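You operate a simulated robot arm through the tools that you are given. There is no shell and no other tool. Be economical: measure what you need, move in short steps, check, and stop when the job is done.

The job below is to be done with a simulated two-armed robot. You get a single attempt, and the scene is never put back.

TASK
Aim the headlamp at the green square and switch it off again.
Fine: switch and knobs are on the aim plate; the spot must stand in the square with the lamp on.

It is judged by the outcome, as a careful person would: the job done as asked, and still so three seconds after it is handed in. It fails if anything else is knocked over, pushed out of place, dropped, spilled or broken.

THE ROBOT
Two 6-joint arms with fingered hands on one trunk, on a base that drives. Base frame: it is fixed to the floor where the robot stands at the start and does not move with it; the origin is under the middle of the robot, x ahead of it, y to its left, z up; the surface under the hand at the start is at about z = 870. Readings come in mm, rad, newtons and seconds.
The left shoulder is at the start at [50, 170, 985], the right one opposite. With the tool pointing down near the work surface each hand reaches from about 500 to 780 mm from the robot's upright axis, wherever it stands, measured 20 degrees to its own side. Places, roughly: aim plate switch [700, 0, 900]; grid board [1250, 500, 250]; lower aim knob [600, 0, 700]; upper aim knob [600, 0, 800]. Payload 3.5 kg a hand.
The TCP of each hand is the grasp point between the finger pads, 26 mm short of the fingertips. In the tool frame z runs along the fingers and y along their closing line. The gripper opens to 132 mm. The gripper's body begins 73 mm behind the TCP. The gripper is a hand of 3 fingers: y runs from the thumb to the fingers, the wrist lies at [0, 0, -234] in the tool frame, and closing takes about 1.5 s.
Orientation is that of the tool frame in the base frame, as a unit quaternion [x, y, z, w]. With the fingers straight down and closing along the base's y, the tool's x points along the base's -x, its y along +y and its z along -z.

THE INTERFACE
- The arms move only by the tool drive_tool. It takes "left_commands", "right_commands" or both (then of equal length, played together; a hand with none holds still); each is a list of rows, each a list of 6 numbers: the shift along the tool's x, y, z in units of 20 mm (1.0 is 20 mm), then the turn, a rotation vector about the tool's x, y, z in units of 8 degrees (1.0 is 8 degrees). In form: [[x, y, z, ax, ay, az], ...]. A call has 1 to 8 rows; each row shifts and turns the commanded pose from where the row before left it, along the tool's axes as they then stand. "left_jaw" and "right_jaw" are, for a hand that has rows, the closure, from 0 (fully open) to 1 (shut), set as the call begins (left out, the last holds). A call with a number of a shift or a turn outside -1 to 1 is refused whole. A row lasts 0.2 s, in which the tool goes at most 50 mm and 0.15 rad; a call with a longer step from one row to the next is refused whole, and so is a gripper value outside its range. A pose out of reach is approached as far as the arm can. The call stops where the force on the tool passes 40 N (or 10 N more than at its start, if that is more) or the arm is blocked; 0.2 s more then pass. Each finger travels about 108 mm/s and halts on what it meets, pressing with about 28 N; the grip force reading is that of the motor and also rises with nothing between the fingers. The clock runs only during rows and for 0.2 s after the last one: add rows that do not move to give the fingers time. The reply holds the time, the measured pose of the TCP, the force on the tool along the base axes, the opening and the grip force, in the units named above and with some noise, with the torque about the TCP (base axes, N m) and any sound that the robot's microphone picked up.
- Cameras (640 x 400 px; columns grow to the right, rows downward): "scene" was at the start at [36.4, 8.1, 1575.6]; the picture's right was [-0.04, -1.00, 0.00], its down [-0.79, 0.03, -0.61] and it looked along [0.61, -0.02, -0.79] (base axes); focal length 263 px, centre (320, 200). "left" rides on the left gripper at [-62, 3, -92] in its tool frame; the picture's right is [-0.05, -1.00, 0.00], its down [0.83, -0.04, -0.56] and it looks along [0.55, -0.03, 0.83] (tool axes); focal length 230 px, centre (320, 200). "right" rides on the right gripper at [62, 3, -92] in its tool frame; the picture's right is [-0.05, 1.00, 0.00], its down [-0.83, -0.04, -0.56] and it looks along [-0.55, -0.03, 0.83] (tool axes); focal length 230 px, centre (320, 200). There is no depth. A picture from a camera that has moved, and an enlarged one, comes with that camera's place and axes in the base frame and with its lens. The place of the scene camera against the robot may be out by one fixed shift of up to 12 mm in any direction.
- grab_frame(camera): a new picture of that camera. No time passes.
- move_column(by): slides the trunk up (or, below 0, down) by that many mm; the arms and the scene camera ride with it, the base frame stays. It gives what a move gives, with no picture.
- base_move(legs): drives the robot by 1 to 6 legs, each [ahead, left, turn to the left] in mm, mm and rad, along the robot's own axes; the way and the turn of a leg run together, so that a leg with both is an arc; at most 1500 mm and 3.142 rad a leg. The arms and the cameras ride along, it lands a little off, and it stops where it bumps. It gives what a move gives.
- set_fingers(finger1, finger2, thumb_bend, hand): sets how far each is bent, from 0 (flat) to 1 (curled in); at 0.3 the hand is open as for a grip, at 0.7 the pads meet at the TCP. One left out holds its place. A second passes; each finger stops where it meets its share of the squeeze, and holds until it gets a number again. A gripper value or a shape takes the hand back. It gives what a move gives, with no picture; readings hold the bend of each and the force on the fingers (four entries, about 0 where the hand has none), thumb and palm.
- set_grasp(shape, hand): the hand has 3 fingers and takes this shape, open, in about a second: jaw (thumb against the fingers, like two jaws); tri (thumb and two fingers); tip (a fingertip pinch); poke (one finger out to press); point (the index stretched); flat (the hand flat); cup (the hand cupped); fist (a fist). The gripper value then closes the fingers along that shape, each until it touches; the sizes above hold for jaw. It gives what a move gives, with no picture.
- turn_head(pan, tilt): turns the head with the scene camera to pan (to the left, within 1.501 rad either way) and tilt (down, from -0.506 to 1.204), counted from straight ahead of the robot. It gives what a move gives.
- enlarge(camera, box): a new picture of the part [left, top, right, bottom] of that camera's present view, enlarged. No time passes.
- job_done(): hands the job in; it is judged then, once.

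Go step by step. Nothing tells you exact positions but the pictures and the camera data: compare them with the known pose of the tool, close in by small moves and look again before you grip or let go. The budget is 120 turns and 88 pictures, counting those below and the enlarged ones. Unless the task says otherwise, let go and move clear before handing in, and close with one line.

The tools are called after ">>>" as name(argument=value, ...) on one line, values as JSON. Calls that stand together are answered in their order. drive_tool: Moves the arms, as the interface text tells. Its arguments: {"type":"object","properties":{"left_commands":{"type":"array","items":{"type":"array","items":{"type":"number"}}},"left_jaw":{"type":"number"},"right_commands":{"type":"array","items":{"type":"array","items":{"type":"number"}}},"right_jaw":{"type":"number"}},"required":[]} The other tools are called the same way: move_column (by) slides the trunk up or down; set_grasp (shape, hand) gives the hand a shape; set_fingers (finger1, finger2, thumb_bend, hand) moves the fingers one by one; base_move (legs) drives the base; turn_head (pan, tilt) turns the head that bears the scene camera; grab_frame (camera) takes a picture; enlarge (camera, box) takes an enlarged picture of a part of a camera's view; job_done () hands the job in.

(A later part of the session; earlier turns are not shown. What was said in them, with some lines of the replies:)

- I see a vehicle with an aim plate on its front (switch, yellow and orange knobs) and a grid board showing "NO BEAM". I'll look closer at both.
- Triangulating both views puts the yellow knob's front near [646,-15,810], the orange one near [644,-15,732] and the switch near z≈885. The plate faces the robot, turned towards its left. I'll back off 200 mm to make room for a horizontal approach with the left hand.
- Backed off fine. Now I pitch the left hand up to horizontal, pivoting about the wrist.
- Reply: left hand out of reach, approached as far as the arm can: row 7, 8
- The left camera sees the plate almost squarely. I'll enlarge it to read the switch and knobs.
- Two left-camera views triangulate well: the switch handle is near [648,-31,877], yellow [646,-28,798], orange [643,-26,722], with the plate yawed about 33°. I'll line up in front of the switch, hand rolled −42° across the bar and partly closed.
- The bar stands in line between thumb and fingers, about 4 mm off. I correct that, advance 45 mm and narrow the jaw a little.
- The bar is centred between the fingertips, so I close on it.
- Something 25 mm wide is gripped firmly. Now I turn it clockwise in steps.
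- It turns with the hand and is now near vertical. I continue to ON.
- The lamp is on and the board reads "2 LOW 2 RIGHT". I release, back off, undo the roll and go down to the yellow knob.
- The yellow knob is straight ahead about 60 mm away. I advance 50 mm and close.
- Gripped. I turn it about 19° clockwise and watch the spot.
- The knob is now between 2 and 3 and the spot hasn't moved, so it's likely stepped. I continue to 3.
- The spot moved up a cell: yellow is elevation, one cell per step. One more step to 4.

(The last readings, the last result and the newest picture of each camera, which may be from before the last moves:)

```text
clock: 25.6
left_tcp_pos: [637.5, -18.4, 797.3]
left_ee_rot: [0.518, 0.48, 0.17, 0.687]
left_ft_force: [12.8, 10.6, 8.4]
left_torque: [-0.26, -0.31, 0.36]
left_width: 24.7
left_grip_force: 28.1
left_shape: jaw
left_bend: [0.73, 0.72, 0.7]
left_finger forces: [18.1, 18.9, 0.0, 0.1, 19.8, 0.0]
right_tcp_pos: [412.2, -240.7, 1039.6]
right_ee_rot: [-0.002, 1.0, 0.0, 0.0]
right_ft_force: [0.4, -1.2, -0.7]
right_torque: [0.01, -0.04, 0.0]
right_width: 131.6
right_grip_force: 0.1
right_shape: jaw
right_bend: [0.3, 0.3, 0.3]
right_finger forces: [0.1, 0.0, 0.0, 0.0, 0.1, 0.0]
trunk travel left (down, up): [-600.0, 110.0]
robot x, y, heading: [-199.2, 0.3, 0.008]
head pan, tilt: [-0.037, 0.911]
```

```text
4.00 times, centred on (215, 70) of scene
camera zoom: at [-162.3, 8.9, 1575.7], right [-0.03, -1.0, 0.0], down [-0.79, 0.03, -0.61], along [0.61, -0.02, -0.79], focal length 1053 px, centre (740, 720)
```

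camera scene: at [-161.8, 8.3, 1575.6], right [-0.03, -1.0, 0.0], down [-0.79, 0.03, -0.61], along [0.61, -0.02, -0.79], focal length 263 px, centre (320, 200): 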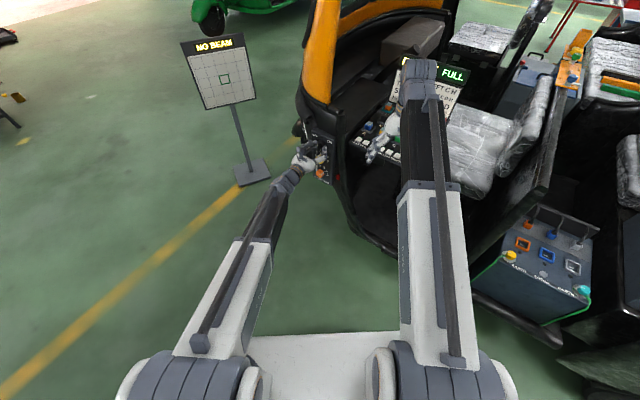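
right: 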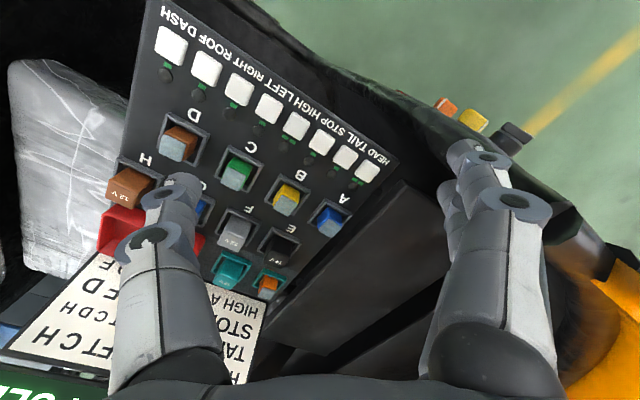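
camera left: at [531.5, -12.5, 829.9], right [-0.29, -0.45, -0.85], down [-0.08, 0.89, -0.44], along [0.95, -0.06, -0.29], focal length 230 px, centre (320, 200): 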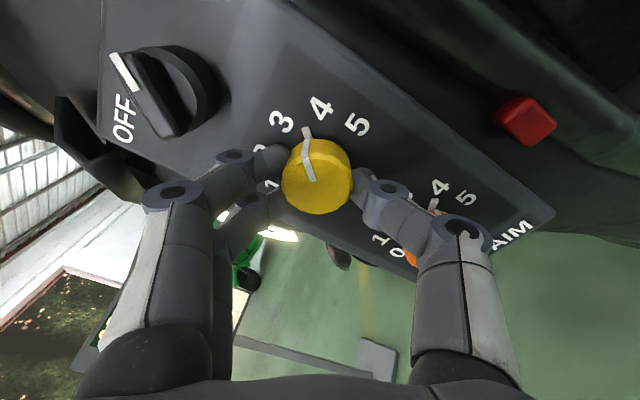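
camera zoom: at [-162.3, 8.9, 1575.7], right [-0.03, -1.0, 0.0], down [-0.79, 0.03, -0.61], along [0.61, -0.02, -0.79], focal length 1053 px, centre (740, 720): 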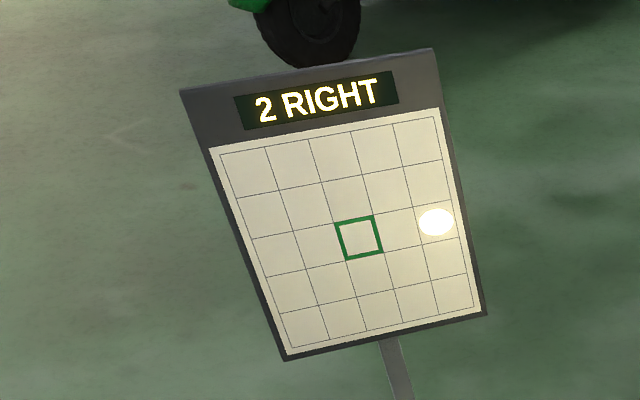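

"2 RIGHT" only. I'll add a few degrees to sit well on 4, then release and back off.

>>> drive_tool(left_commands=[[0, 0, 0, 0, 0, 0.7], [0, 0, 0, 0, 0, 0]])

>>> drive_tool(left_commands=[[0, 0, 0, 0, 0, 0], [0, 0, 0, 0, 0, 0], [0, 0, -1, 0, 0, 0], [0, 0, -1, 0, 0, 0], [0, 0, -1, 0, 0, 0]], left_jaw=0.6)

>>> drive_tool(left_commands=[[0, 0, 0, 0, 0, -0.9], [0, 0, 0, 0, 0, -0.9], [0, 0, 0, 0, 0, -0.9], [0, 0, 0, 0, 0, -0.9], [0, 0, 0, 0, 0, -0.9], [0, 0, 0, 0, 0, -0.9], [0, 0, 0, 0, 0, -0.9]])

>>> enlarge(camera="scene", box=[160, 20, 270, 120])

```text
clock: 26.2
left_tcp_pos: [636.5, -18.7, 797.4]
left_ee_rot: [0.54, 0.456, 0.202, 0.678]
left_ft_force: [18.0, 12.8, 9.7]
left_torque: [-0.35, -0.35, 0.43]
left_width: 24.5
left_grip_force: 28.4
left_shape: jaw
left_bend: [0.73, 0.72, 0.7]
left_finger forces: [18.1, 20.6, 0.0, 0.0, 19.1, 0.1]
right_tcp_pos: [412.3, -240.5, 1042.2]
right_ee_rot: [-0.002, 1.0, -0.001, 0.0]
right_ft_force: [-0.3, 0.8, 0.7]
right_torque: [0.01, -0.02, 0.01]
right_width: 131.8
right_grip_force: 0.1
right_shape: jaw
right_bend: [0.3, 0.3, 0.3]
right_finger forces: [0.1, 0.1, 0.0, 0.0, 0.1, 0.1]
trunk travel left (down, up): [-600.0, 110.0]
robot x, y, heading: [-201.6, 3.1, 0.004]
head pan, tilt: [-0.037, 0.911]
```

```text
clock: 27.4
left_tcp_pos: [586.5, 14.2, 797.9]
left_ee_rot: [0.54, 0.455, 0.202, 0.679]
left_ft_force: [0.9, 0.2, -0.6]
left_torque: [0.01, 0.02, -0.02]
left_width: 52.3
left_grip_force: 0.2
left_shape: jaw
left_bend: [0.73, 0.73, 0.7]
left_finger forces: [0.0, 0.0, 0.1, 0.0, 0.0, 0.1]
right_tcp_pos: [412.0, -241.5, 1041.2]
right_ee_rot: [-0.002, 1.0, 0.001, 0.0]
right_ft_force: [0.2, -0.3, 0.0]
right_torque: [-0.01, -0.02, 0.01]
right_width: 132.0
right_grip_force: 0.0
right_shape: jaw
right_bend: [0.3, 0.3, 0.3]
right_finger forces: [0.0, 0.1, 0.1, 0.0, 0.0, 0.0]
trunk travel left (down, up): [-600.0, 110.0]
robot x, y, heading: [-198.4, -0.8, 0.003]
head pan, tilt: [-0.037, 0.911]
```

```text
clock: 29.0
left_tcp_pos: [586.4, 12.0, 795.4]
left_ee_rot: [0.294, 0.643, -0.107, 0.699]
left_ft_force: [-0.2, -0.5, 0.0]
left_torque: [-0.01, -0.01, -0.02]
left_width: 52.1
left_grip_force: 0.1
left_shape: jaw
left_bend: [0.73, 0.73, 0.7]
left_finger forces: [0.0, 0.0, 0.0, 0.1, 0.0, 0.1]
right_tcp_pos: [411.8, -242.1, 1040.6]
right_ee_rot: [-0.002, 1.0, 0.0, 0.0]
right_ft_force: [0.5, 0.0, 0.2]
right_torque: [0.02, -0.01, 0.05]
right_width: 132.0
right_grip_force: 0.1
right_shape: jaw
right_bend: [0.3, 0.3, 0.3]
right_finger forces: [0.0, 0.0, 0.1, 0.0, 0.0, 0.0]
trunk travel left (down, up): [-600.0, 110.0]
robot x, y, heading: [-197.0, 0.2, 0.002]
head pan, tilt: [-0.037, 0.911]
```

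```text
4.00 times, centred on (215, 70) of scene
camera zoom: at [-162.5, 7.8, 1575.6], right [-0.03, -1.0, 0.0], down [-0.79, 0.03, -0.61], along [0.61, -0.02, -0.79], focal length 1053 px, centre (740, 720)
```

zoom: 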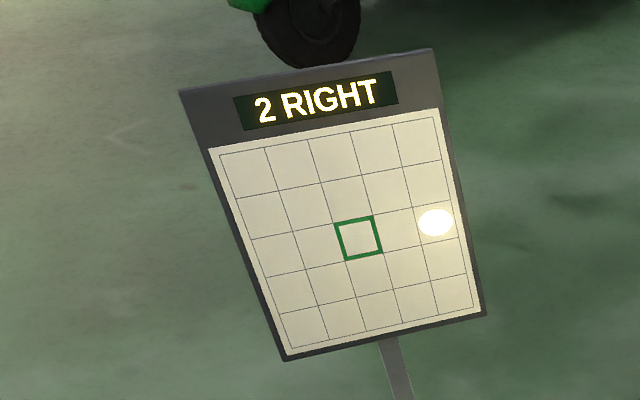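

Stable at "2 RIGHT". Now down to the orange knob (at 4), keeping +16° roll so there's room for the counter-clockwise turn to 2.

>>> drive_tool(left_commands=[[0.9, -0.22, 0, 0, 0, 0], [0.9, -0.22, 0, 0, 0, 0], [0.9, -0.22, 0, 0, 0, 0], [0.95, -0.24, 0, 0, 0, 0]], left_jaw=0.5)

>>> grab_frame(camera="left")

```text
clock: 30.0
left_tcp_pos: [588.0, 15.8, 720.6]
left_ee_rot: [0.295, 0.642, -0.107, 0.699]
left_ft_force: [0.2, 0.5, -1.0]
left_torque: [-0.06, -0.02, 0.01]
left_width: 65.7
left_grip_force: 0.0
left_shape: jaw
left_bend: [0.73, 0.73, 0.7]
left_finger forces: [0.0, 0.0, 0.0, 0.0, 0.0, 0.1]
right_tcp_pos: [412.1, -242.0, 1040.8]
right_ee_rot: [-0.002, 1.0, 0.001, -0.001]
right_ft_force: [-0.5, -1.2, 0.0]
right_torque: [0.0, -0.02, 0.03]
right_width: 131.9
right_grip_force: 0.1
right_shape: jaw
right_bend: [0.3, 0.3, 0.3]
right_finger forces: [0.0, 0.1, 0.0, 0.1, 0.0, 0.1]
trunk travel left (down, up): [-600.0, 110.0]
robot x, y, heading: [-196.7, -1.8, 0.005]
head pan, tilt: [-0.037, 0.911]
```

```text
57 pictures are left
camera left: at [503.1, 53.2, 781.0], right [-0.54, -0.81, -0.23], down [-0.36, 0.46, -0.81], along [0.76, -0.35, -0.54], focal length 230 px, centre (320, 200)
```

left: 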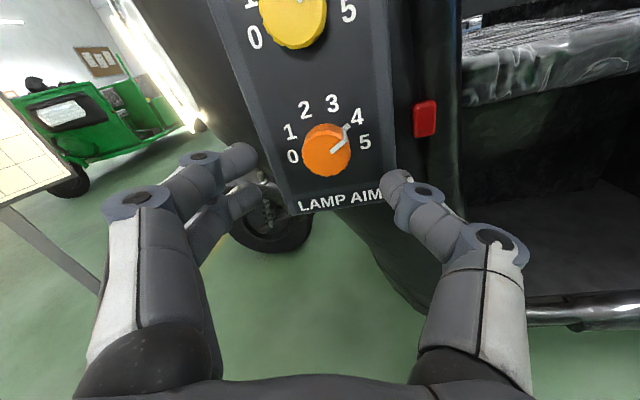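

>>> drive_tool(left_commands=[[0.12, -0.25, 0.7, 0, 0, 0], [0, 0, 0.7, 0, 0, 0], [0, 0, 0.7, 0, 0, 0], [0, 0, 0.6, 0, 0, 0]])

>>> grab_frame(camera="left")

```text
clock: 31.0
left_tcp_pos: [618.7, -18.0, 723.9]
left_ee_rot: [0.295, 0.642, -0.107, 0.699]
left_ft_force: [0.3, 0.0, 0.5]
left_torque: [-0.04, 0.02, -0.02]
left_width: 65.2
left_grip_force: 0.1
left_shape: jaw
left_bend: [0.73, 0.73, 0.7]
left_finger forces: [0.0, 0.0, 0.1, 0.0, 0.0, 0.0]
left hand out of reach, approached as far as the arm can: row 3, 4
right_tcp_pos: [411.1, -241.6, 1041.0]
right_ee_rot: [-0.002, 1.0, 0.0, 0.001]
right_ft_force: [0.3, -0.8, 0.0]
right_torque: [-0.04, -0.01, 0.0]
right_width: 132.0
right_grip_force: 0.1
right_shape: jaw
right_bend: [0.3, 0.3, 0.3]
right_finger forces: [0.0, 0.0, 0.0, 0.0, 0.0, 0.0]
trunk travel left (down, up): [-600.0, 110.0]
robot x, y, heading: [-199.4, -3.1, 0.002]
head pan, tilt: [-0.037, 0.911]
```

```text
56 pictures are left
camera left: at [534.4, 21.0, 786.0], right [-0.53, -0.81, -0.23], down [-0.36, 0.46, -0.81], along [0.76, -0.35, -0.54], focal length 230 px, centre (320, 200)
```

left: 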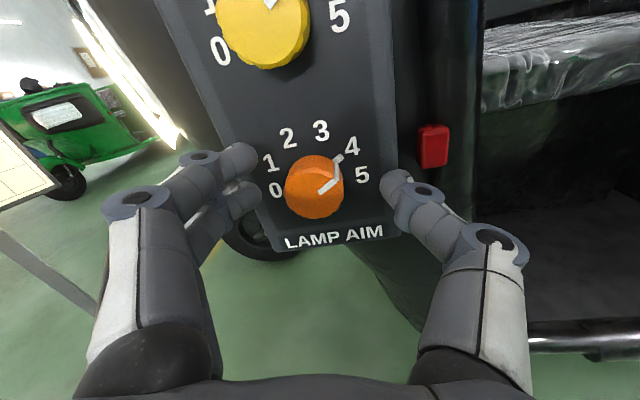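

The arm is at full reach here. I back off 40 mm, lower the trunk 90 mm and raise the hand by the same amount.

>>> drive_tool(left_commands=[[0, 0, -0.7, 0, 0, 0], [0, 0, -0.7, 0, 0, 0], [0, 0, -0.7, 0, 0, 0]])

>>> move_column(by=-90)

```text
clock: 31.8
left_tcp_pos: [583.7, 6.0, 726.0]
left_ee_rot: [0.295, 0.642, -0.107, 0.7]
left_ft_force: [0.5, 0.0, 0.8]
left_torque: [-0.03, -0.01, -0.04]
left_width: 65.4
left_grip_force: 0.1
left_shape: jaw
left_bend: [0.73, 0.73, 0.7]
left_finger forces: [0.0, 0.1, 0.0, 0.1, 0.1, 0.0]
right_tcp_pos: [411.2, -240.6, 1040.3]
right_ee_rot: [-0.002, 1.0, 0.0, 0.0]
right_ft_force: [-0.5, 0.4, 0.4]
right_torque: [0.03, 0.04, 0.01]
right_width: 131.9
right_grip_force: 0.1
right_shape: jaw
right_bend: [0.3, 0.3, 0.3]
right_finger forces: [0.0, 0.0, 0.1, 0.1, 0.0, 0.0]
trunk travel left (down, up): [-600.0, 110.0]
robot x, y, heading: [-200.5, -2.4, 0.006]
head pan, tilt: [-0.037, 0.911]
```

```text
clock: 33.0
left_tcp_pos: [583.8, 5.9, 637.6]
left_ee_rot: [0.294, 0.642, -0.107, 0.699]
left_ft_force: [-0.6, -0.1, 0.1]
left_torque: [0.06, -0.02, 0.01]
left_width: 65.3
left_grip_force: 0.0
left_shape: jaw
left_bend: [0.73, 0.73, 0.7]
left_finger forces: [0.1, 0.1, 0.0, 0.0, 0.0, 0.0]
right_tcp_pos: [412.0, -241.1, 950.8]
right_ee_rot: [-0.001, 1.0, 0.0, 0.0]
right_ft_force: [0.0, 0.6, -0.5]
right_torque: [-0.03, 0.0, 0.01]
right_width: 132.0
right_grip_force: 0.1
right_shape: jaw
right_bend: [0.3, 0.3, 0.3]
right_finger forces: [0.0, 0.0, 0.0, 0.0, 0.0, 0.0]
trunk travel left (down, up): [-510.0, 200.0]
robot x, y, heading: [-197.7, -1.3, 0.003]
head pan, tilt: [-0.037, 0.911]
```

>>> drive_tool(left_commands=[[-0.935, 0.337, 0, 0, 0, 0], [-0.935, 0.337, 0, 0, 0, 0], [-0.935, 0.337, 0, 0, 0, 0], [-0.935, 0.337, 0, 0, 0, 0]])

>>> grab_frame(camera="left")

```text
clock: 34.0
left_tcp_pos: [589.6, 11.1, 717.2]
left_ee_rot: [0.295, 0.642, -0.107, 0.699]
left_ft_force: [0.4, -0.7, -0.5]
left_torque: [0.0, -0.01, -0.04]
left_width: 65.4
left_grip_force: 0.0
left_shape: jaw
left_bend: [0.73, 0.73, 0.7]
left_finger forces: [0.0, 0.1, 0.0, 0.0, 0.1, 0.0]
right_tcp_pos: [411.9, -242.3, 951.2]
right_ee_rot: [-0.002, 1.0, 0.0, 0.0]
right_ft_force: [-0.4, -1.2, -0.5]
right_torque: [0.0, 0.0, 0.0]
right_width: 132.2
right_grip_force: 0.1
right_shape: jaw
right_bend: [0.3, 0.3, 0.3]
right_finger forces: [0.0, 0.0, 0.0, 0.1, 0.0, 0.0]
trunk travel left (down, up): [-510.0, 200.0]
robot x, y, heading: [-198.6, 1.3, 0.002]
head pan, tilt: [-0.037, 0.911]
```

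```text
55 pictures are left
camera left: at [503.2, 49.6, 777.6], right [-0.53, -0.81, -0.23], down [-0.36, 0.46, -0.81], along [0.76, -0.35, -0.54], focal length 230 px, centre (320, 200)
```

left: 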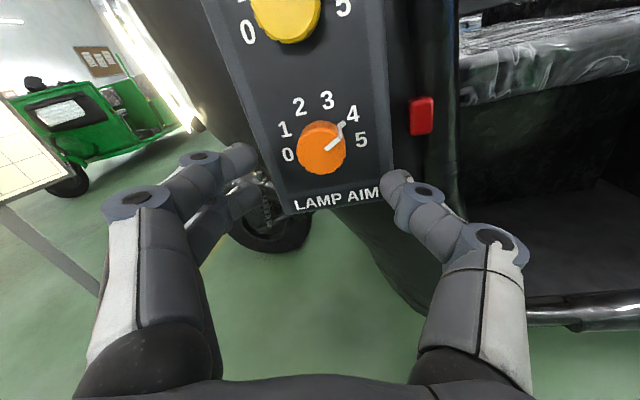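

Well lined up. I advance 53 mm.

>>> drive_tool(left_commands=[[0, 0, 0.7, 0, 0, 0], [0, 0, 0.7, 0, 0, 0], [0, 0, 0.7, 0, 0, 0], [0, 0, 0.5, 0, 0, 0]])

>>> grab_frame(camera="left")

```text
clock: 35.0
left_tcp_pos: [631.2, -19.0, 715.7]
left_ee_rot: [0.295, 0.642, -0.106, 0.7]
left_ft_force: [-0.4, 0.4, 0.5]
left_torque: [0.02, 0.02, 0.0]
left_width: 65.4
left_grip_force: 0.1
left_shape: jaw
left_bend: [0.73, 0.73, 0.7]
left_finger forces: [0.0, 0.1, 0.1, 0.0, 0.0, 0.1]
right_tcp_pos: [412.1, -240.6, 950.7]
right_ee_rot: [-0.001, 1.0, 0.0, 0.0]
right_ft_force: [0.3, -0.7, -0.3]
right_torque: [-0.02, -0.01, 0.02]
right_width: 131.8
right_grip_force: 0.0
right_shape: jaw
right_bend: [0.3, 0.3, 0.3]
right_finger forces: [0.1, 0.0, 0.1, 0.1, 0.0, 0.0]
trunk travel left (down, up): [-510.0, 200.0]
robot x, y, heading: [-199.6, -2.0, 0.006]
head pan, tilt: [-0.037, 0.911]
```

```text
54 pictures are left
camera left: at [546.1, 19.5, 777.3], right [-0.54, -0.81, -0.23], down [-0.36, 0.46, -0.81], along [0.76, -0.35, -0.54], focal length 230 px, centre (320, 200)
```

left: 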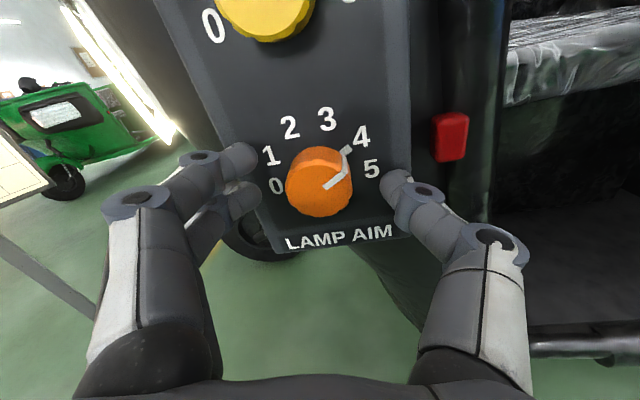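

>>> drive_tool(left_commands=[[0.05, 0, 0.2, 0, 0, 0], [0, 0, 0, 0, 0, 0], [0, 0, 0, 0, 0, 0], [0, 0, 0, 0, 0, 0], [0, 0, 0, 0, 0, 0]], left_jaw=1.0)

>>> drive_tool(left_commands=[[0, 0, 0, 0, 0, -0.85], [0, 0, 0, 0, 0, -0.85], [0, 0, 0, 0, 0, -0.85], [0, 0, 0, 0, 0, -0.85], [0, 0, 0, 0, 0, 0]])

>>> grab_frame(camera="left")

>>> grab_frame(camera="scene")

```text
clock: 36.2
left_tcp_pos: [633.7, -20.7, 715.9]
left_ee_rot: [0.294, 0.642, -0.107, 0.7]
left_ft_force: [0.0, -0.5, 1.3]
left_torque: [-0.03, 0.0, -0.02]
left_width: 27.8
left_grip_force: 28.0
left_shape: jaw
left_bend: [0.73, 0.73, 0.7]
left_finger forces: [13.1, 12.6, 0.0, 0.1, 25.2, 0.0]
right_tcp_pos: [411.2, -242.3, 949.9]
right_ee_rot: [-0.001, 1.0, 0.0, 0.0]
right_ft_force: [-0.9, -0.9, -0.3]
right_torque: [-0.04, 0.02, 0.0]
right_width: 132.0
right_grip_force: 0.0
right_shape: jaw
right_bend: [0.3, 0.3, 0.3]
right_finger forces: [0.1, 0.1, 0.0, 0.0, 0.0, 0.0]
trunk travel left (down, up): [-510.0, 200.0]
robot x, y, heading: [-201.2, -3.5, 0.003]
head pan, tilt: [-0.037, 0.911]
```

```text
clock: 37.4
left_tcp_pos: [634.6, -20.5, 716.0]
left_ee_rot: [0.135, 0.693, -0.269, 0.655]
left_ft_force: [6.6, -3.5, 6.0]
left_torque: [-0.02, -0.02, -0.01]
left_width: 27.2
left_grip_force: 27.4
left_shape: jaw
left_bend: [0.73, 0.73, 0.7]
left_finger forces: [13.9, 12.0, 0.0, 0.0, 24.9, 0.0]
right_tcp_pos: [412.9, -240.8, 950.9]
right_ee_rot: [-0.002, 1.0, 0.0, 0.0]
right_ft_force: [-1.1, 0.4, -0.4]
right_torque: [-0.02, 0.0, 0.0]
right_width: 131.9
right_grip_force: 0.0
right_shape: jaw
right_bend: [0.3, 0.3, 0.3]
right_finger forces: [0.0, 0.1, 0.1, 0.0, 0.0, 0.1]
trunk travel left (down, up): [-510.0, 200.0]
robot x, y, heading: [-197.3, -3.9, 0.004]
head pan, tilt: [-0.037, 0.911]
```

```text
53 pictures are left
camera left: at [565.0, 42.3, 775.9], right [-0.53, -0.81, 0.25], down [-0.57, 0.13, -0.81], along [0.62, -0.57, -0.54], focal length 230 px, centre (320, 200)
```

left: 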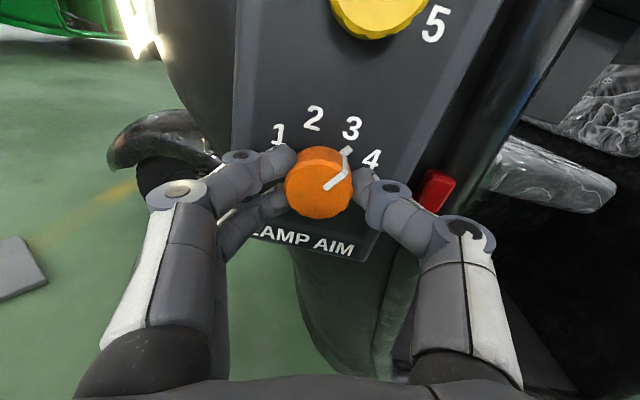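

```text
52 pictures are left
camera scene: at [-162.5, 7.6, 1485.7], right [-0.03, -1.0, 0.0], down [-0.79, 0.03, -0.61], along [0.61, -0.02, -0.79], focal length 263 px, centre (320, 200)
```

scene: 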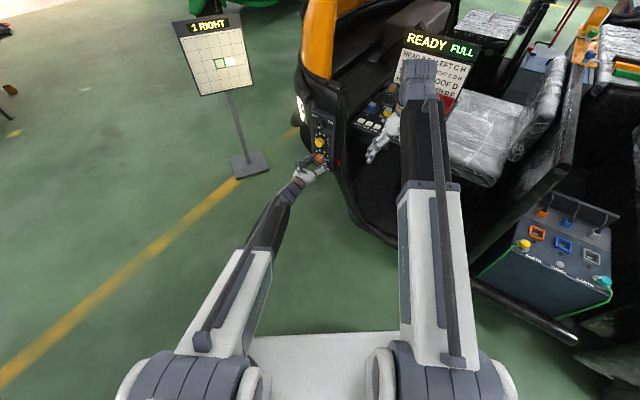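

Now "1 RIGHT": the orange knob is at 3. One more step counter-clockwise.

>>> drive_tool(left_commands=[[0, 0, 0, 0, 0, -0.9], [0, 0, 0, 0, 0, -0.9], [0, 0, 0, 0, 0, -0.9], [0, 0, 0, 0, 0, -0.9], [0, 0, 0, 0, 0, -0.3], [0, 0, 0, 0, 0, 0]])

>>> grab_frame(camera="left")

>>> enlarge(camera="scene", box=[155, 5, 265, 105])

```text
clock: 38.8
left_tcp_pos: [634.1, -20.4, 715.5]
left_ee_rot: [-0.057, 0.705, -0.434, 0.559]
left_ft_force: [14.6, -4.2, 6.5]
left_torque: [0.0, 0.01, 0.06]
left_width: 26.8
left_grip_force: 27.5
left_shape: jaw
left_bend: [0.73, 0.73, 0.7]
left_finger forces: [13.7, 11.2, 0.0, 0.0, 24.5, 0.1]
right_tcp_pos: [412.1, -241.4, 951.0]
right_ee_rot: [-0.002, 1.0, 0.001, 0.0]
right_ft_force: [0.1, -0.2, 0.5]
right_torque: [0.01, 0.0, 0.03]
right_width: 131.9
right_grip_force: 0.1
right_shape: jaw
right_bend: [0.3, 0.3, 0.3]
right_finger forces: [0.0, 0.0, 0.0, 0.0, 0.0, 0.1]
trunk travel left (down, up): [-510.0, 200.0]
robot x, y, heading: [-204.7, -0.7, 0.009]
head pan, tilt: [-0.037, 0.911]
```

```text
51 pictures are left
camera left: at [580.8, 66.9, 759.3], right [-0.39, -0.59, 0.71], down [-0.79, -0.19, -0.58], along [0.48, -0.79, -0.39], focal length 230 px, centre (320, 200)
```

left: 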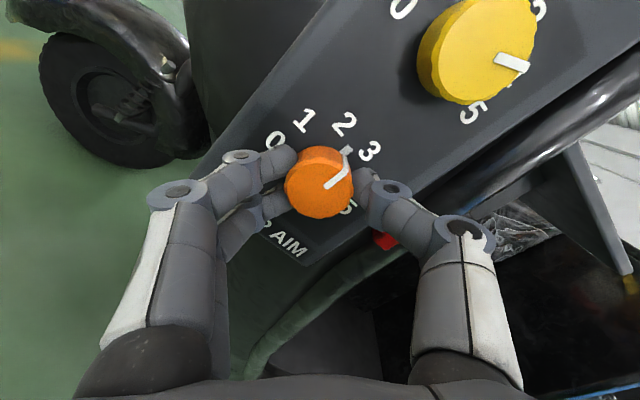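

```text
4.00 times, centred on (210, 55) of scene
camera zoom: at [-162.1, 7.5, 1485.6], right [-0.03, -1.0, 0.0], down [-0.79, 0.03, -0.61], along [0.61, -0.02, -0.79], focal length 1053 px, centre (760, 780)
```

zoom: 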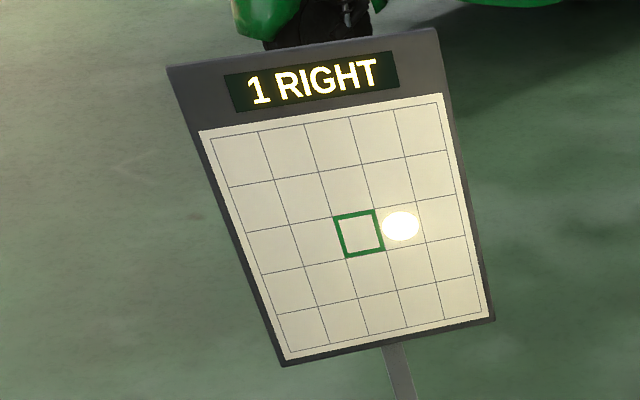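

>>> drive_tool(left_commands=[[0, 0, 0, 0, 0, -0.7], [0, 0, 0, 0, 0, -0.5], [0, 0, 0, 0, 0, 0]])

>>> grab_frame(camera="left")

>>> enlarge(camera="scene", box=[155, 5, 265, 105])

```text
clock: 39.6
left_tcp_pos: [634.1, -19.7, 714.1]
left_ee_rot: [-0.115, 0.697, -0.479, 0.52]
left_ft_force: [15.8, 0.0, 6.1]
left_torque: [0.02, -0.01, 0.14]
left_width: 27.1
left_grip_force: 28.2
left_shape: jaw
left_bend: [0.73, 0.73, 0.7]
left_finger forces: [14.8, 10.8, 0.0, 0.0, 24.1, 0.1]
right_tcp_pos: [412.1, -241.9, 951.1]
right_ee_rot: [-0.002, 1.0, -0.001, 0.0]
right_ft_force: [0.4, 0.3, 0.6]
right_torque: [0.02, 0.01, 0.03]
right_width: 132.0
right_grip_force: 0.1
right_shape: jaw
right_bend: [0.3, 0.3, 0.3]
right_finger forces: [0.0, 0.1, 0.1, 0.1, 0.0, 0.0]
trunk travel left (down, up): [-510.0, 200.0]
robot x, y, heading: [-202.8, -0.4, 0.004]
head pan, tilt: [-0.037, 0.911]
```

```text
49 pictures are left
camera left: at [584.2, 72.2, 751.2], right [-0.32, -0.48, 0.82], down [-0.84, -0.27, -0.48], along [0.45, -0.84, -0.32], focal length 230 px, centre (320, 200)
```

left: 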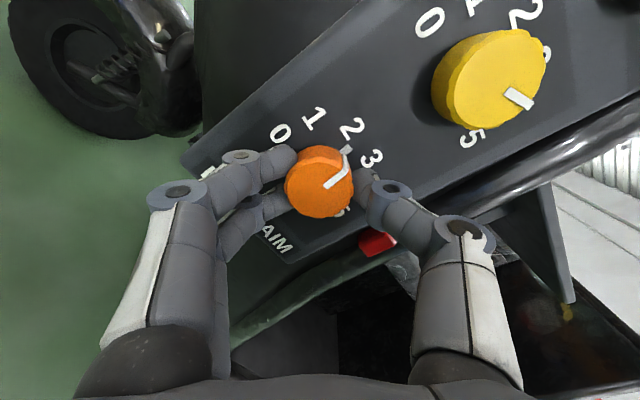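

```text
4.00 times, centred on (210, 55) of scene
camera zoom: at [-162.1, 7.9, 1485.7], right [-0.03, -1.0, 0.0], down [-0.79, 0.03, -0.61], along [0.61, -0.02, -0.79], focal length 1053 px, centre (760, 780)
```

zoom: 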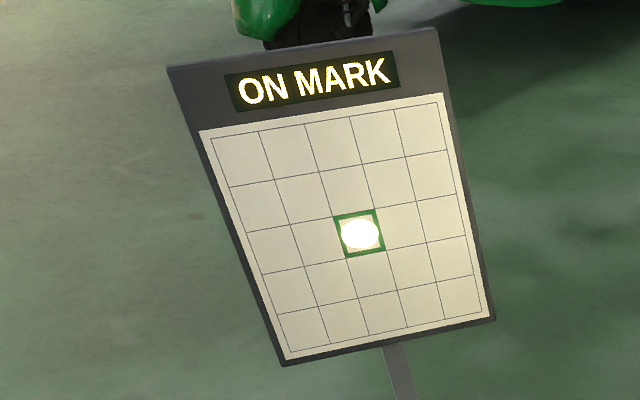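

"ON MARK". A few degrees more to sit well on 2, then release, back off and check.

>>> drive_tool(left_commands=[[0, 0, 0, 0, 0, -0.5], [0, 0, 0, 0, 0, 0]])

>>> drive_tool(left_commands=[[0, 0, 0, 0, 0, 0], [0, 0, 0, 0, 0, 0], [0, 0, -1, 0, 0, 0], [0, 0, -1, 0, 0, 0], [0, 0, -1, 0, 0, 0]], left_jaw=0.6)

>>> enlarge(camera="scene", box=[155, 5, 265, 105])

```text
clock: 40.2
left_tcp_pos: [634.7, -19.7, 715.4]
left_ee_rot: [-0.139, 0.693, -0.497, 0.504]
left_ft_force: [14.0, 2.3, 7.5]
left_torque: [0.01, -0.02, 0.16]
left_width: 26.9
left_grip_force: 27.8
left_shape: jaw
left_bend: [0.73, 0.73, 0.7]
left_finger forces: [14.9, 10.7, 0.0, 0.1, 24.3, 0.0]
right_tcp_pos: [413.2, -240.9, 950.7]
right_ee_rot: [-0.002, 1.0, 0.0, 0.0]
right_ft_force: [-0.9, 0.8, -1.2]
right_torque: [-0.01, 0.03, 0.01]
right_width: 132.2
right_grip_force: 0.1
right_shape: jaw
right_bend: [0.3, 0.3, 0.3]
right_finger forces: [0.0, 0.0, 0.0, 0.0, 0.1, 0.1]
trunk travel left (down, up): [-510.0, 200.0]
robot x, y, heading: [-197.0, -1.0, 0.004]
head pan, tilt: [-0.037, 0.911]
```

```text
clock: 41.4
left_tcp_pos: [581.9, 12.9, 715.2]
left_ee_rot: [-0.139, 0.693, -0.497, 0.503]
left_ft_force: [0.7, -0.5, -0.5]
left_torque: [0.02, 0.01, -0.02]
left_width: 52.2
left_grip_force: 0.0
left_shape: jaw
left_bend: [0.73, 0.73, 0.7]
left_finger forces: [0.0, 0.0, 0.0, 0.1, 0.0, 0.1]
right_tcp_pos: [412.9, -241.6, 950.8]
right_ee_rot: [-0.002, 1.0, 0.0, -0.001]
right_ft_force: [-0.4, -0.8, -0.1]
right_torque: [0.02, -0.03, -0.03]
right_width: 132.0
right_grip_force: 0.1
right_shape: jaw
right_bend: [0.3, 0.3, 0.3]
right_finger forces: [0.0, 0.0, 0.1, 0.1, 0.1, 0.1]
trunk travel left (down, up): [-510.0, 200.0]
robot x, y, heading: [-197.3, 3.3, 0.001]
head pan, tilt: [-0.037, 0.911]
```

```text
4.00 times, centred on (210, 55) of scene
camera zoom: at [-162.6, 7.8, 1485.6], right [-0.03, -1.0, 0.0], down [-0.79, 0.03, -0.61], along [0.61, -0.02, -0.79], focal length 1053 px, centre (760, 780)
```

zoom: 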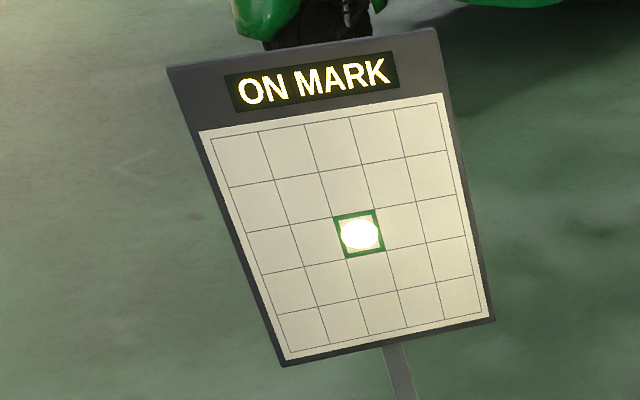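

It stays ON MARK after release. Now I roll back to level and rise to the switch.

>>> drive_tool(left_commands=[[0, 0, 0, 0, 0, 0.85], [0, 0, 0, 0, 0, 0.85], [0, 0, 0, 0, 0, 0.85], [0, 0, 0, 0, 0, 0.85], [0, 0, 0, 0, 0, 0.85], [0, 0, 0, 0, 0, 0.85], [0, 0, 0, 0, 0, 0.85], [0, 0, 0, 0, 0, 0.85]])

>>> drive_tool(left_commands=[[-0.98, 0, 0, 0, 0, 0], [-0.98, 0, 0, 0, 0, 0], [-0.98, 0, 0, 0, 0, 0], [-0.98, 0, 0, 0, 0, 0], [-0.98, 0, 0, 0, 0, 0], [-0.98, 0, 0, 0, 0, 0], [-0.98, 0, 0, 0, 0, 0], [-0.98, 0, 0, 0, 0, 0]])

>>> drive_tool(left_commands=[[0, 0, 0, 0, 0, 0.9], [0, 0, 0, 0, 0, 0.9], [0, 0, 0, 0, 0, 0.9], [0, 0, 0, 0, 0, 0.9], [0, 0, 0, 0, 0, 0.9], [0, 0, 0, 0, 0, 0.9]])

>>> grab_frame(camera="left")

```text
clock: 43.2
left_tcp_pos: [583.8, 12.7, 714.9]
left_ee_rot: [0.194, 0.679, -0.212, 0.675]
left_ft_force: [-0.3, 0.0, 0.0]
left_torque: [0.0, 0.0, 0.01]
left_width: 52.2
left_grip_force: 0.0
left_shape: jaw
left_bend: [0.73, 0.73, 0.7]
left_finger forces: [0.0, 0.1, 0.0, 0.0, 0.0, 0.0]
right_tcp_pos: [411.7, -242.2, 951.0]
right_ee_rot: [-0.002, 1.0, 0.001, 0.0]
right_ft_force: [0.0, -0.1, 0.5]
right_torque: [-0.03, 0.01, 0.01]
right_width: 131.8
right_grip_force: 0.0
right_shape: jaw
right_bend: [0.3, 0.3, 0.3]
right_finger forces: [0.1, 0.0, 0.0, 0.1, 0.0, 0.0]
trunk travel left (down, up): [-510.0, 200.0]
robot x, y, heading: [-199.4, 3.6, 0.005]
head pan, tilt: [-0.037, 0.911]
```

```text
clock: 45.0
left_tcp_pos: [585.9, 14.9, 873.2]
left_ee_rot: [0.193, 0.68, -0.212, 0.675]
left_ft_force: [0.3, 0.8, -0.2]
left_torque: [0.02, -0.01, -0.03]
left_width: 52.0
left_grip_force: 0.1
left_shape: jaw
left_bend: [0.73, 0.73, 0.7]
left_finger forces: [0.1, 0.0, 0.0, 0.0, 0.0, 0.0]
right_tcp_pos: [410.9, -241.3, 951.9]
right_ee_rot: [-0.002, 1.0, 0.001, 0.0]
right_ft_force: [0.2, 0.2, 0.3]
right_torque: [0.01, -0.02, 0.0]
right_width: 131.8
right_grip_force: 0.1
right_shape: jaw
right_bend: [0.3, 0.3, 0.3]
right_finger forces: [0.1, 0.0, 0.1, 0.0, 0.0, 0.0]
trunk travel left (down, up): [-510.0, 200.0]
robot x, y, heading: [-198.5, 1.5, 0.001]
head pan, tilt: [-0.037, 0.911]
```

```text
clock: 46.4
left_tcp_pos: [586.9, 17.9, 871.1]
left_ee_rot: [0.43, 0.561, 0.052, 0.706]
left_ft_force: [-0.2, 1.7, -0.4]
left_torque: [0.02, 0.0, 0.02]
left_width: 52.1
left_grip_force: 0.1
left_shape: jaw
left_bend: [0.73, 0.73, 0.7]
left_finger forces: [0.1, 0.0, 0.1, 0.0, 0.1, 0.0]
right_tcp_pos: [411.4, -240.2, 951.3]
right_ee_rot: [-0.002, 1.0, 0.0, -0.001]
right_ft_force: [-0.4, -0.2, -1.3]
right_torque: [-0.01, -0.02, -0.02]
right_width: 131.7
right_grip_force: 0.1
right_shape: jaw
right_bend: [0.3, 0.3, 0.3]
right_finger forces: [0.1, 0.0, 0.0, 0.0, 0.0, 0.0]
trunk travel left (down, up): [-510.0, 200.0]
robot x, y, heading: [-199.2, -3.3, 0.004]
head pan, tilt: [-0.037, 0.911]
```

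```text
46 pictures are left
camera left: at [487.4, 34.1, 919.8], right [-0.43, -0.65, -0.63], down [-0.18, 0.74, -0.65], along [0.89, -0.17, -0.43], focal length 230 px, centre (320, 200)
```

left: 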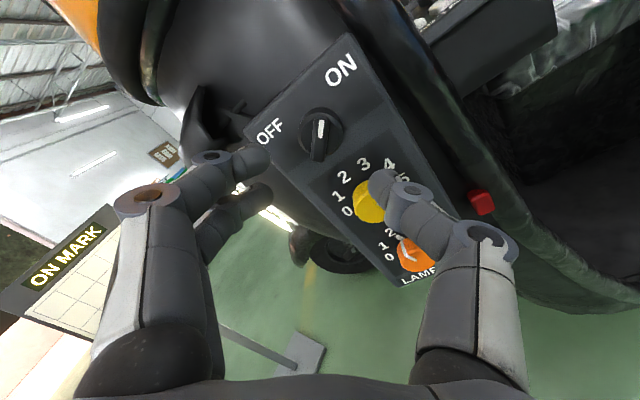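

Handle is centred in view. I advance 50 mm with the jaw at 0.7, then check.

>>> drive_tool(left_commands=[[0, 0, 0.7, 0, 0, 0], [0, 0, 0.7, 0, 0, 0], [0, 0, 0.6, 0, 0, 0], [0, 0, 0.5, 0, 0, 0]], left_jaw=0.65)

>>> grab_frame(camera="left")

```text
clock: 47.4
left_tcp_pos: [628.3, -10.6, 871.0]
left_ee_rot: [0.43, 0.561, 0.051, 0.706]
left_ft_force: [0.2, 0.6, 0.6]
left_torque: [0.03, -0.01, 0.01]
left_width: 46.7
left_grip_force: 0.3
left_shape: jaw
left_bend: [0.73, 0.73, 0.7]
left_finger forces: [0.0, 0.0, 0.0, 0.0, 0.0, 0.1]
right_tcp_pos: [411.2, -242.2, 950.3]
right_ee_rot: [-0.002, 1.0, 0.0, 0.0]
right_ft_force: [0.6, 0.4, 0.5]
right_torque: [-0.05, 0.01, -0.02]
right_width: 131.6
right_grip_force: 0.2
right_shape: jaw
right_bend: [0.3, 0.3, 0.3]
right_finger forces: [0.0, 0.0, 0.0, 0.0, 0.0, 0.0]
trunk travel left (down, up): [-510.0, 200.0]
robot x, y, heading: [-196.5, 0.0, 0.003]
head pan, tilt: [-0.037, 0.911]
```

```text
45 pictures are left
camera left: at [529.5, 7.1, 919.7], right [-0.43, -0.65, -0.62], down [-0.18, 0.74, -0.65], along [0.89, -0.17, -0.43], focal length 230 px, centre (320, 200)
```

left: 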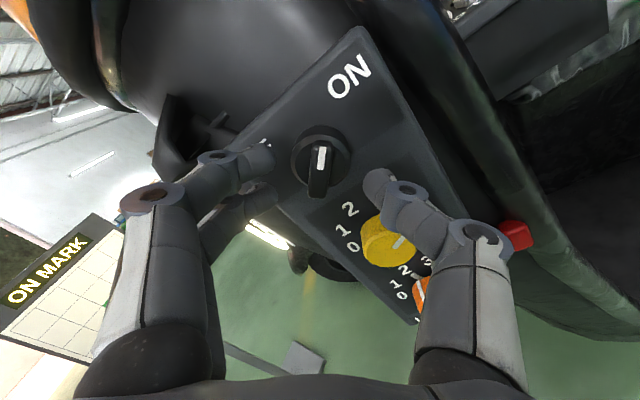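

>>> drive_tool(left_commands=[[-0.18, -0.05, 0.3, 0, 0, 0], [0, 0, 0.3, 0, 0, 0]])

>>> drive_tool(left_commands=[[0, 0, 0, 0, 0, 0], [0, 0, 0, 0, 0, 0], [0, 0, 0, 0, 0, 0], [0, 0, 0, 0, 0, 0], [0, 0, 0, 0, 0, 0]], left_jaw=1.0)

>>> grab_frame(camera="left")

```text
clock: 48.0
left_tcp_pos: [635.2, -19.9, 875.1]
left_ee_rot: [0.431, 0.56, 0.05, 0.706]
left_ft_force: [0.0, 0.6, 0.7]
left_torque: [-0.02, -0.01, 0.0]
left_width: 46.9
left_grip_force: 0.1
left_shape: jaw
left_bend: [0.73, 0.73, 0.7]
left_finger forces: [0.0, 0.0, 0.0, 0.0, 0.1, 0.0]
right_tcp_pos: [412.0, -241.6, 950.9]
right_ee_rot: [-0.002, 1.0, 0.0, 0.0]
right_ft_force: [-0.7, 1.1, -1.7]
right_torque: [0.03, 0.0, -0.04]
right_width: 132.0
right_grip_force: 0.1
right_shape: jaw
right_bend: [0.3, 0.3, 0.3]
right_finger forces: [0.0, 0.0, 0.0, 0.0, 0.0, 0.0]
trunk travel left (down, up): [-510.0, 200.0]
robot x, y, heading: [-202.1, 2.1, 0.006]
head pan, tilt: [-0.037, 0.911]
```

```text
clock: 49.2
left_tcp_pos: [636.1, -19.1, 873.1]
left_ee_rot: [0.43, 0.561, 0.052, 0.706]
left_ft_force: [2.9, -0.8, -0.7]
left_torque: [0.09, -0.01, 0.06]
left_width: 24.3
left_grip_force: 27.6
left_shape: jaw
left_bend: [0.73, 0.73, 0.7]
left_finger forces: [13.3, 12.5, 0.0, 0.0, 24.3, 0.0]
right_tcp_pos: [411.9, -241.0, 950.8]
right_ee_rot: [-0.002, 1.0, 0.0, 0.0]
right_ft_force: [0.3, -0.2, -0.4]
right_torque: [-0.01, 0.05, 0.03]
right_width: 131.9
right_grip_force: 0.1
right_shape: jaw
right_bend: [0.3, 0.3, 0.3]
right_finger forces: [0.0, 0.0, 0.0, 0.1, 0.0, 0.1]
trunk travel left (down, up): [-510.0, 200.0]
robot x, y, heading: [-200.6, -0.8, 0.006]
head pan, tilt: [-0.037, 0.911]
```

```text
44 pictures are left
camera left: at [537.3, -1.9, 922.3], right [-0.43, -0.65, -0.62], down [-0.18, 0.74, -0.65], along [0.89, -0.17, -0.43], focal length 230 px, centre (320, 200)
```

left: 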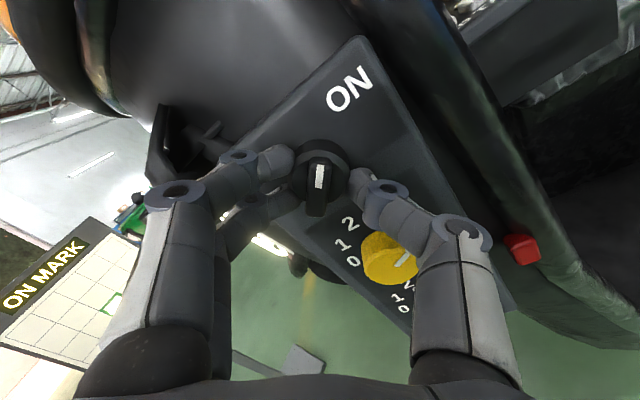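

Gripped as before. I turn it 90° counter-clockwise to OFF.

>>> drive_tool(left_commands=[[0, 0, 0, 0, 0, -0.9], [0, 0, 0, 0, 0, -0.9], [0, 0, 0, 0, 0, -0.9], [0, 0, 0, 0, 0, -0.9], [0, 0, 0, 0, 0, -0.9], [0, 0, 0, 0, 0, -0.9], [0, 0, 0, 0, 0, -0.9], [0, 0, 0, 0, 0, -0.9]])

>>> drive_tool(left_commands=[[0, 0, 0, 0, 0, -0.9], [0, 0, 0, 0, 0, -0.9], [0, 0, 0, 0, 0, -0.9], [0, 0, 0, 0, 0, -0.9], [0, 0, 0, 0, 0, 0]])

>>> grab_frame(camera="left")

>>> grab_frame(camera="scene")

```text
clock: 51.0
left_tcp_pos: [636.4, -22.7, 874.2]
left_ee_rot: [0.106, 0.699, -0.296, 0.643]
left_ft_force: [-12.0, -2.0, -4.4]
left_torque: [0.09, 0.07, -0.32]
left_width: 24.7
left_grip_force: 28.7
left_shape: jaw
left_bend: [0.73, 0.73, 0.7]
left_finger forces: [12.1, 13.7, 0.0, 0.0, 31.8, 0.0]
right_tcp_pos: [411.4, -241.6, 951.4]
right_ee_rot: [-0.002, 1.0, 0.0, 0.0]
right_ft_force: [0.9, 0.3, 0.2]
right_torque: [0.0, 0.03, 0.0]
right_width: 131.6
right_grip_force: 0.0
right_shape: jaw
right_bend: [0.3, 0.3, 0.3]
right_finger forces: [0.0, 0.1, 0.0, 0.0, 0.0, 0.0]
trunk travel left (down, up): [-510.0, 200.0]
robot x, y, heading: [-201.7, -1.6, 0.002]
head pan, tilt: [-0.037, 0.911]
```

```text
clock: 52.2
left_tcp_pos: [634.4, -21.2, 874.0]
left_ee_rot: [-0.071, 0.703, -0.446, 0.549]
left_ft_force: [-9.8, -9.4, -5.3]
left_torque: [0.06, 0.1, -0.33]
left_width: 24.7
left_grip_force: 28.2
left_shape: jaw
left_bend: [0.73, 0.73, 0.7]
left_finger forces: [10.8, 15.8, 0.0, 0.0, 30.9, 0.1]
right_tcp_pos: [412.0, -242.0, 950.4]
right_ee_rot: [-0.002, 1.0, 0.0, 0.0]
right_ft_force: [-1.3, 0.1, 0.1]
right_torque: [-0.01, -0.01, 0.04]
right_width: 132.0
right_grip_force: 0.1
right_shape: jaw
right_bend: [0.3, 0.3, 0.3]
right_finger forces: [0.0, 0.1, 0.0, 0.1, 0.0, 0.1]
trunk travel left (down, up): [-510.0, 200.0]
robot x, y, heading: [-199.5, -2.2, 0.002]
head pan, tilt: [-0.037, 0.911]
```

```text
43 pictures are left
camera left: at [582.6, 66.4, 916.4], right [-0.37, -0.56, 0.74], down [-0.8, -0.21, -0.56], along [0.47, -0.8, -0.37], focal length 230 px, centre (320, 200)
```

left: 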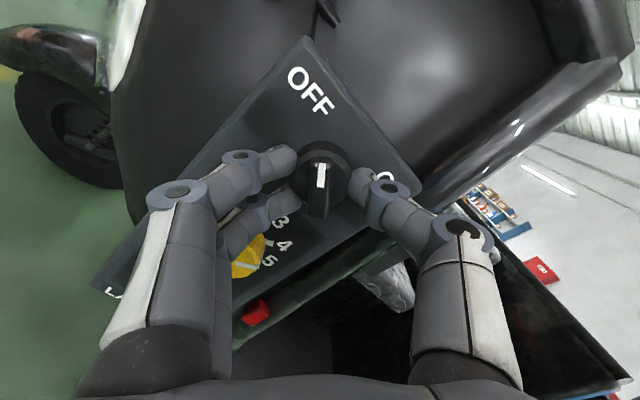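

```text
42 pictures are left
camera scene: at [-162.9, 6.8, 1485.6], right [-0.03, -1.0, 0.0], down [-0.79, 0.03, -0.61], along [0.61, -0.02, -0.79], focal length 263 px, centre (320, 200)
```

scene: 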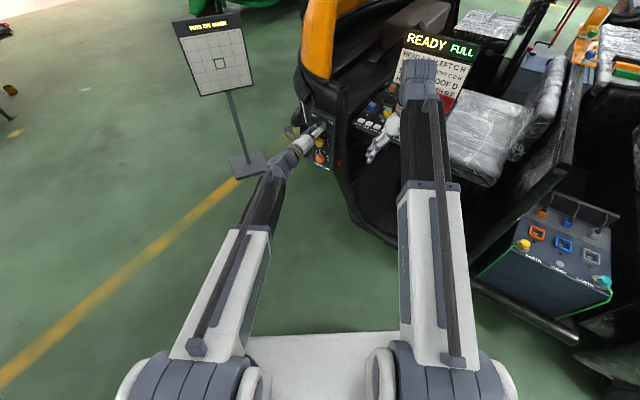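

The spot is gone and the lamp is off. I release, back off and check the board and plate.

>>> drive_tool(left_commands=[[0, 0, 0, 0, 0, 0], [0, 0, 0, 0, 0, 0], [0, 0, -1, 0, 0, 0], [0, 0, -1, 0, 0, 0], [0, 0, -1, 0, 0, 0], [0, 0, -1, 0, 0, 0]], left_jaw=0.6)

>>> enlarge(camera="scene", box=[155, 5, 265, 105])

>>> enlarge(camera="scene", box=[280, 100, 360, 180])

>>> grab_frame(camera="left")

```text
clock: 53.6
left_tcp_pos: [570.2, 25.2, 873.4]
left_ee_rot: [-0.07, 0.703, -0.446, 0.55]
left_ft_force: [0.0, -0.6, -0.6]
left_torque: [-0.01, 0.0, -0.02]
left_width: 51.8
left_grip_force: 0.0
left_shape: jaw
left_bend: [0.73, 0.73, 0.7]
left_finger forces: [0.1, 0.0, 0.0, 0.0, 0.1, 0.0]
right_tcp_pos: [411.6, -242.0, 950.3]
right_ee_rot: [-0.002, 1.0, 0.0, 0.001]
right_ft_force: [0.1, 1.0, 0.7]
right_torque: [0.04, 0.02, -0.03]
right_width: 132.0
right_grip_force: 0.0
right_shape: jaw
right_bend: [0.3, 0.3, 0.3]
right_finger forces: [0.0, 0.0, 0.0, 0.0, 0.1, 0.0]
trunk travel left (down, up): [-510.0, 200.0]
robot x, y, heading: [-198.0, -4.9, 0.002]
head pan, tilt: [-0.037, 0.911]
```

```text
4.00 times, centred on (210, 55) of scene
camera zoom: at [-162.6, 7.8, 1485.6], right [-0.03, -1.0, 0.0], down [-0.79, 0.03, -0.61], along [0.61, -0.02, -0.79], focal length 1053 px, centre (760, 780)
```

zoom: 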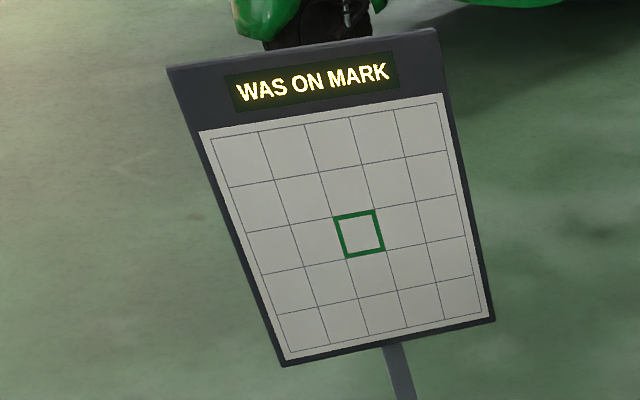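

```text
5.00 times, centred on (320, 140) of scene
camera zoom: at [-162.6, 7.8, 1485.6], right [-0.03, -1.0, 0.0], down [-0.79, 0.03, -0.61], along [0.61, -0.02, -0.79], focal length 1317 px, centre (320, 500)
```

zoom: 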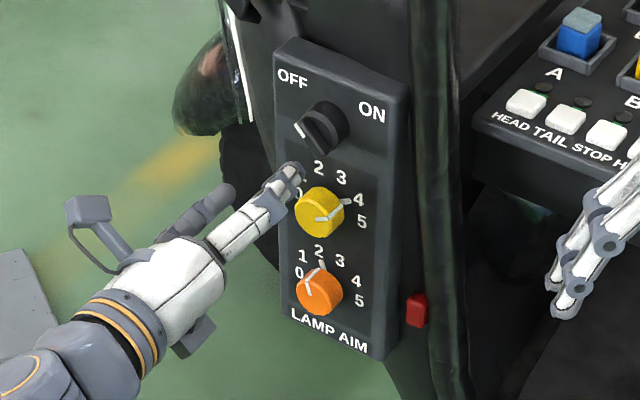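

```text
39 pictures are left
camera left: at [516.7, 111.7, 915.7], right [-0.37, -0.56, 0.74], down [-0.8, -0.21, -0.56], along [0.47, -0.8, -0.37], focal length 230 px, centre (320, 200)
```

left: 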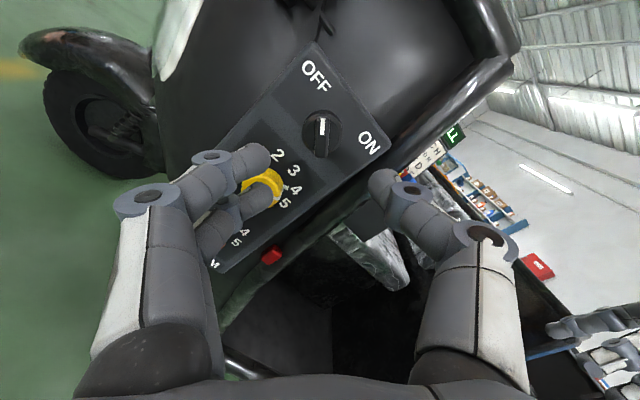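

The board reads "WAS ON MARK", the switch is at OFF and the hand is clear, so I hand in.

>>> job_done()

```text
The job is handed in.
```

The headlamp is aimed at the green square and switched off again: with the lamp on the board read "ON MARK", and after switching off it read "WAS ON MARK".
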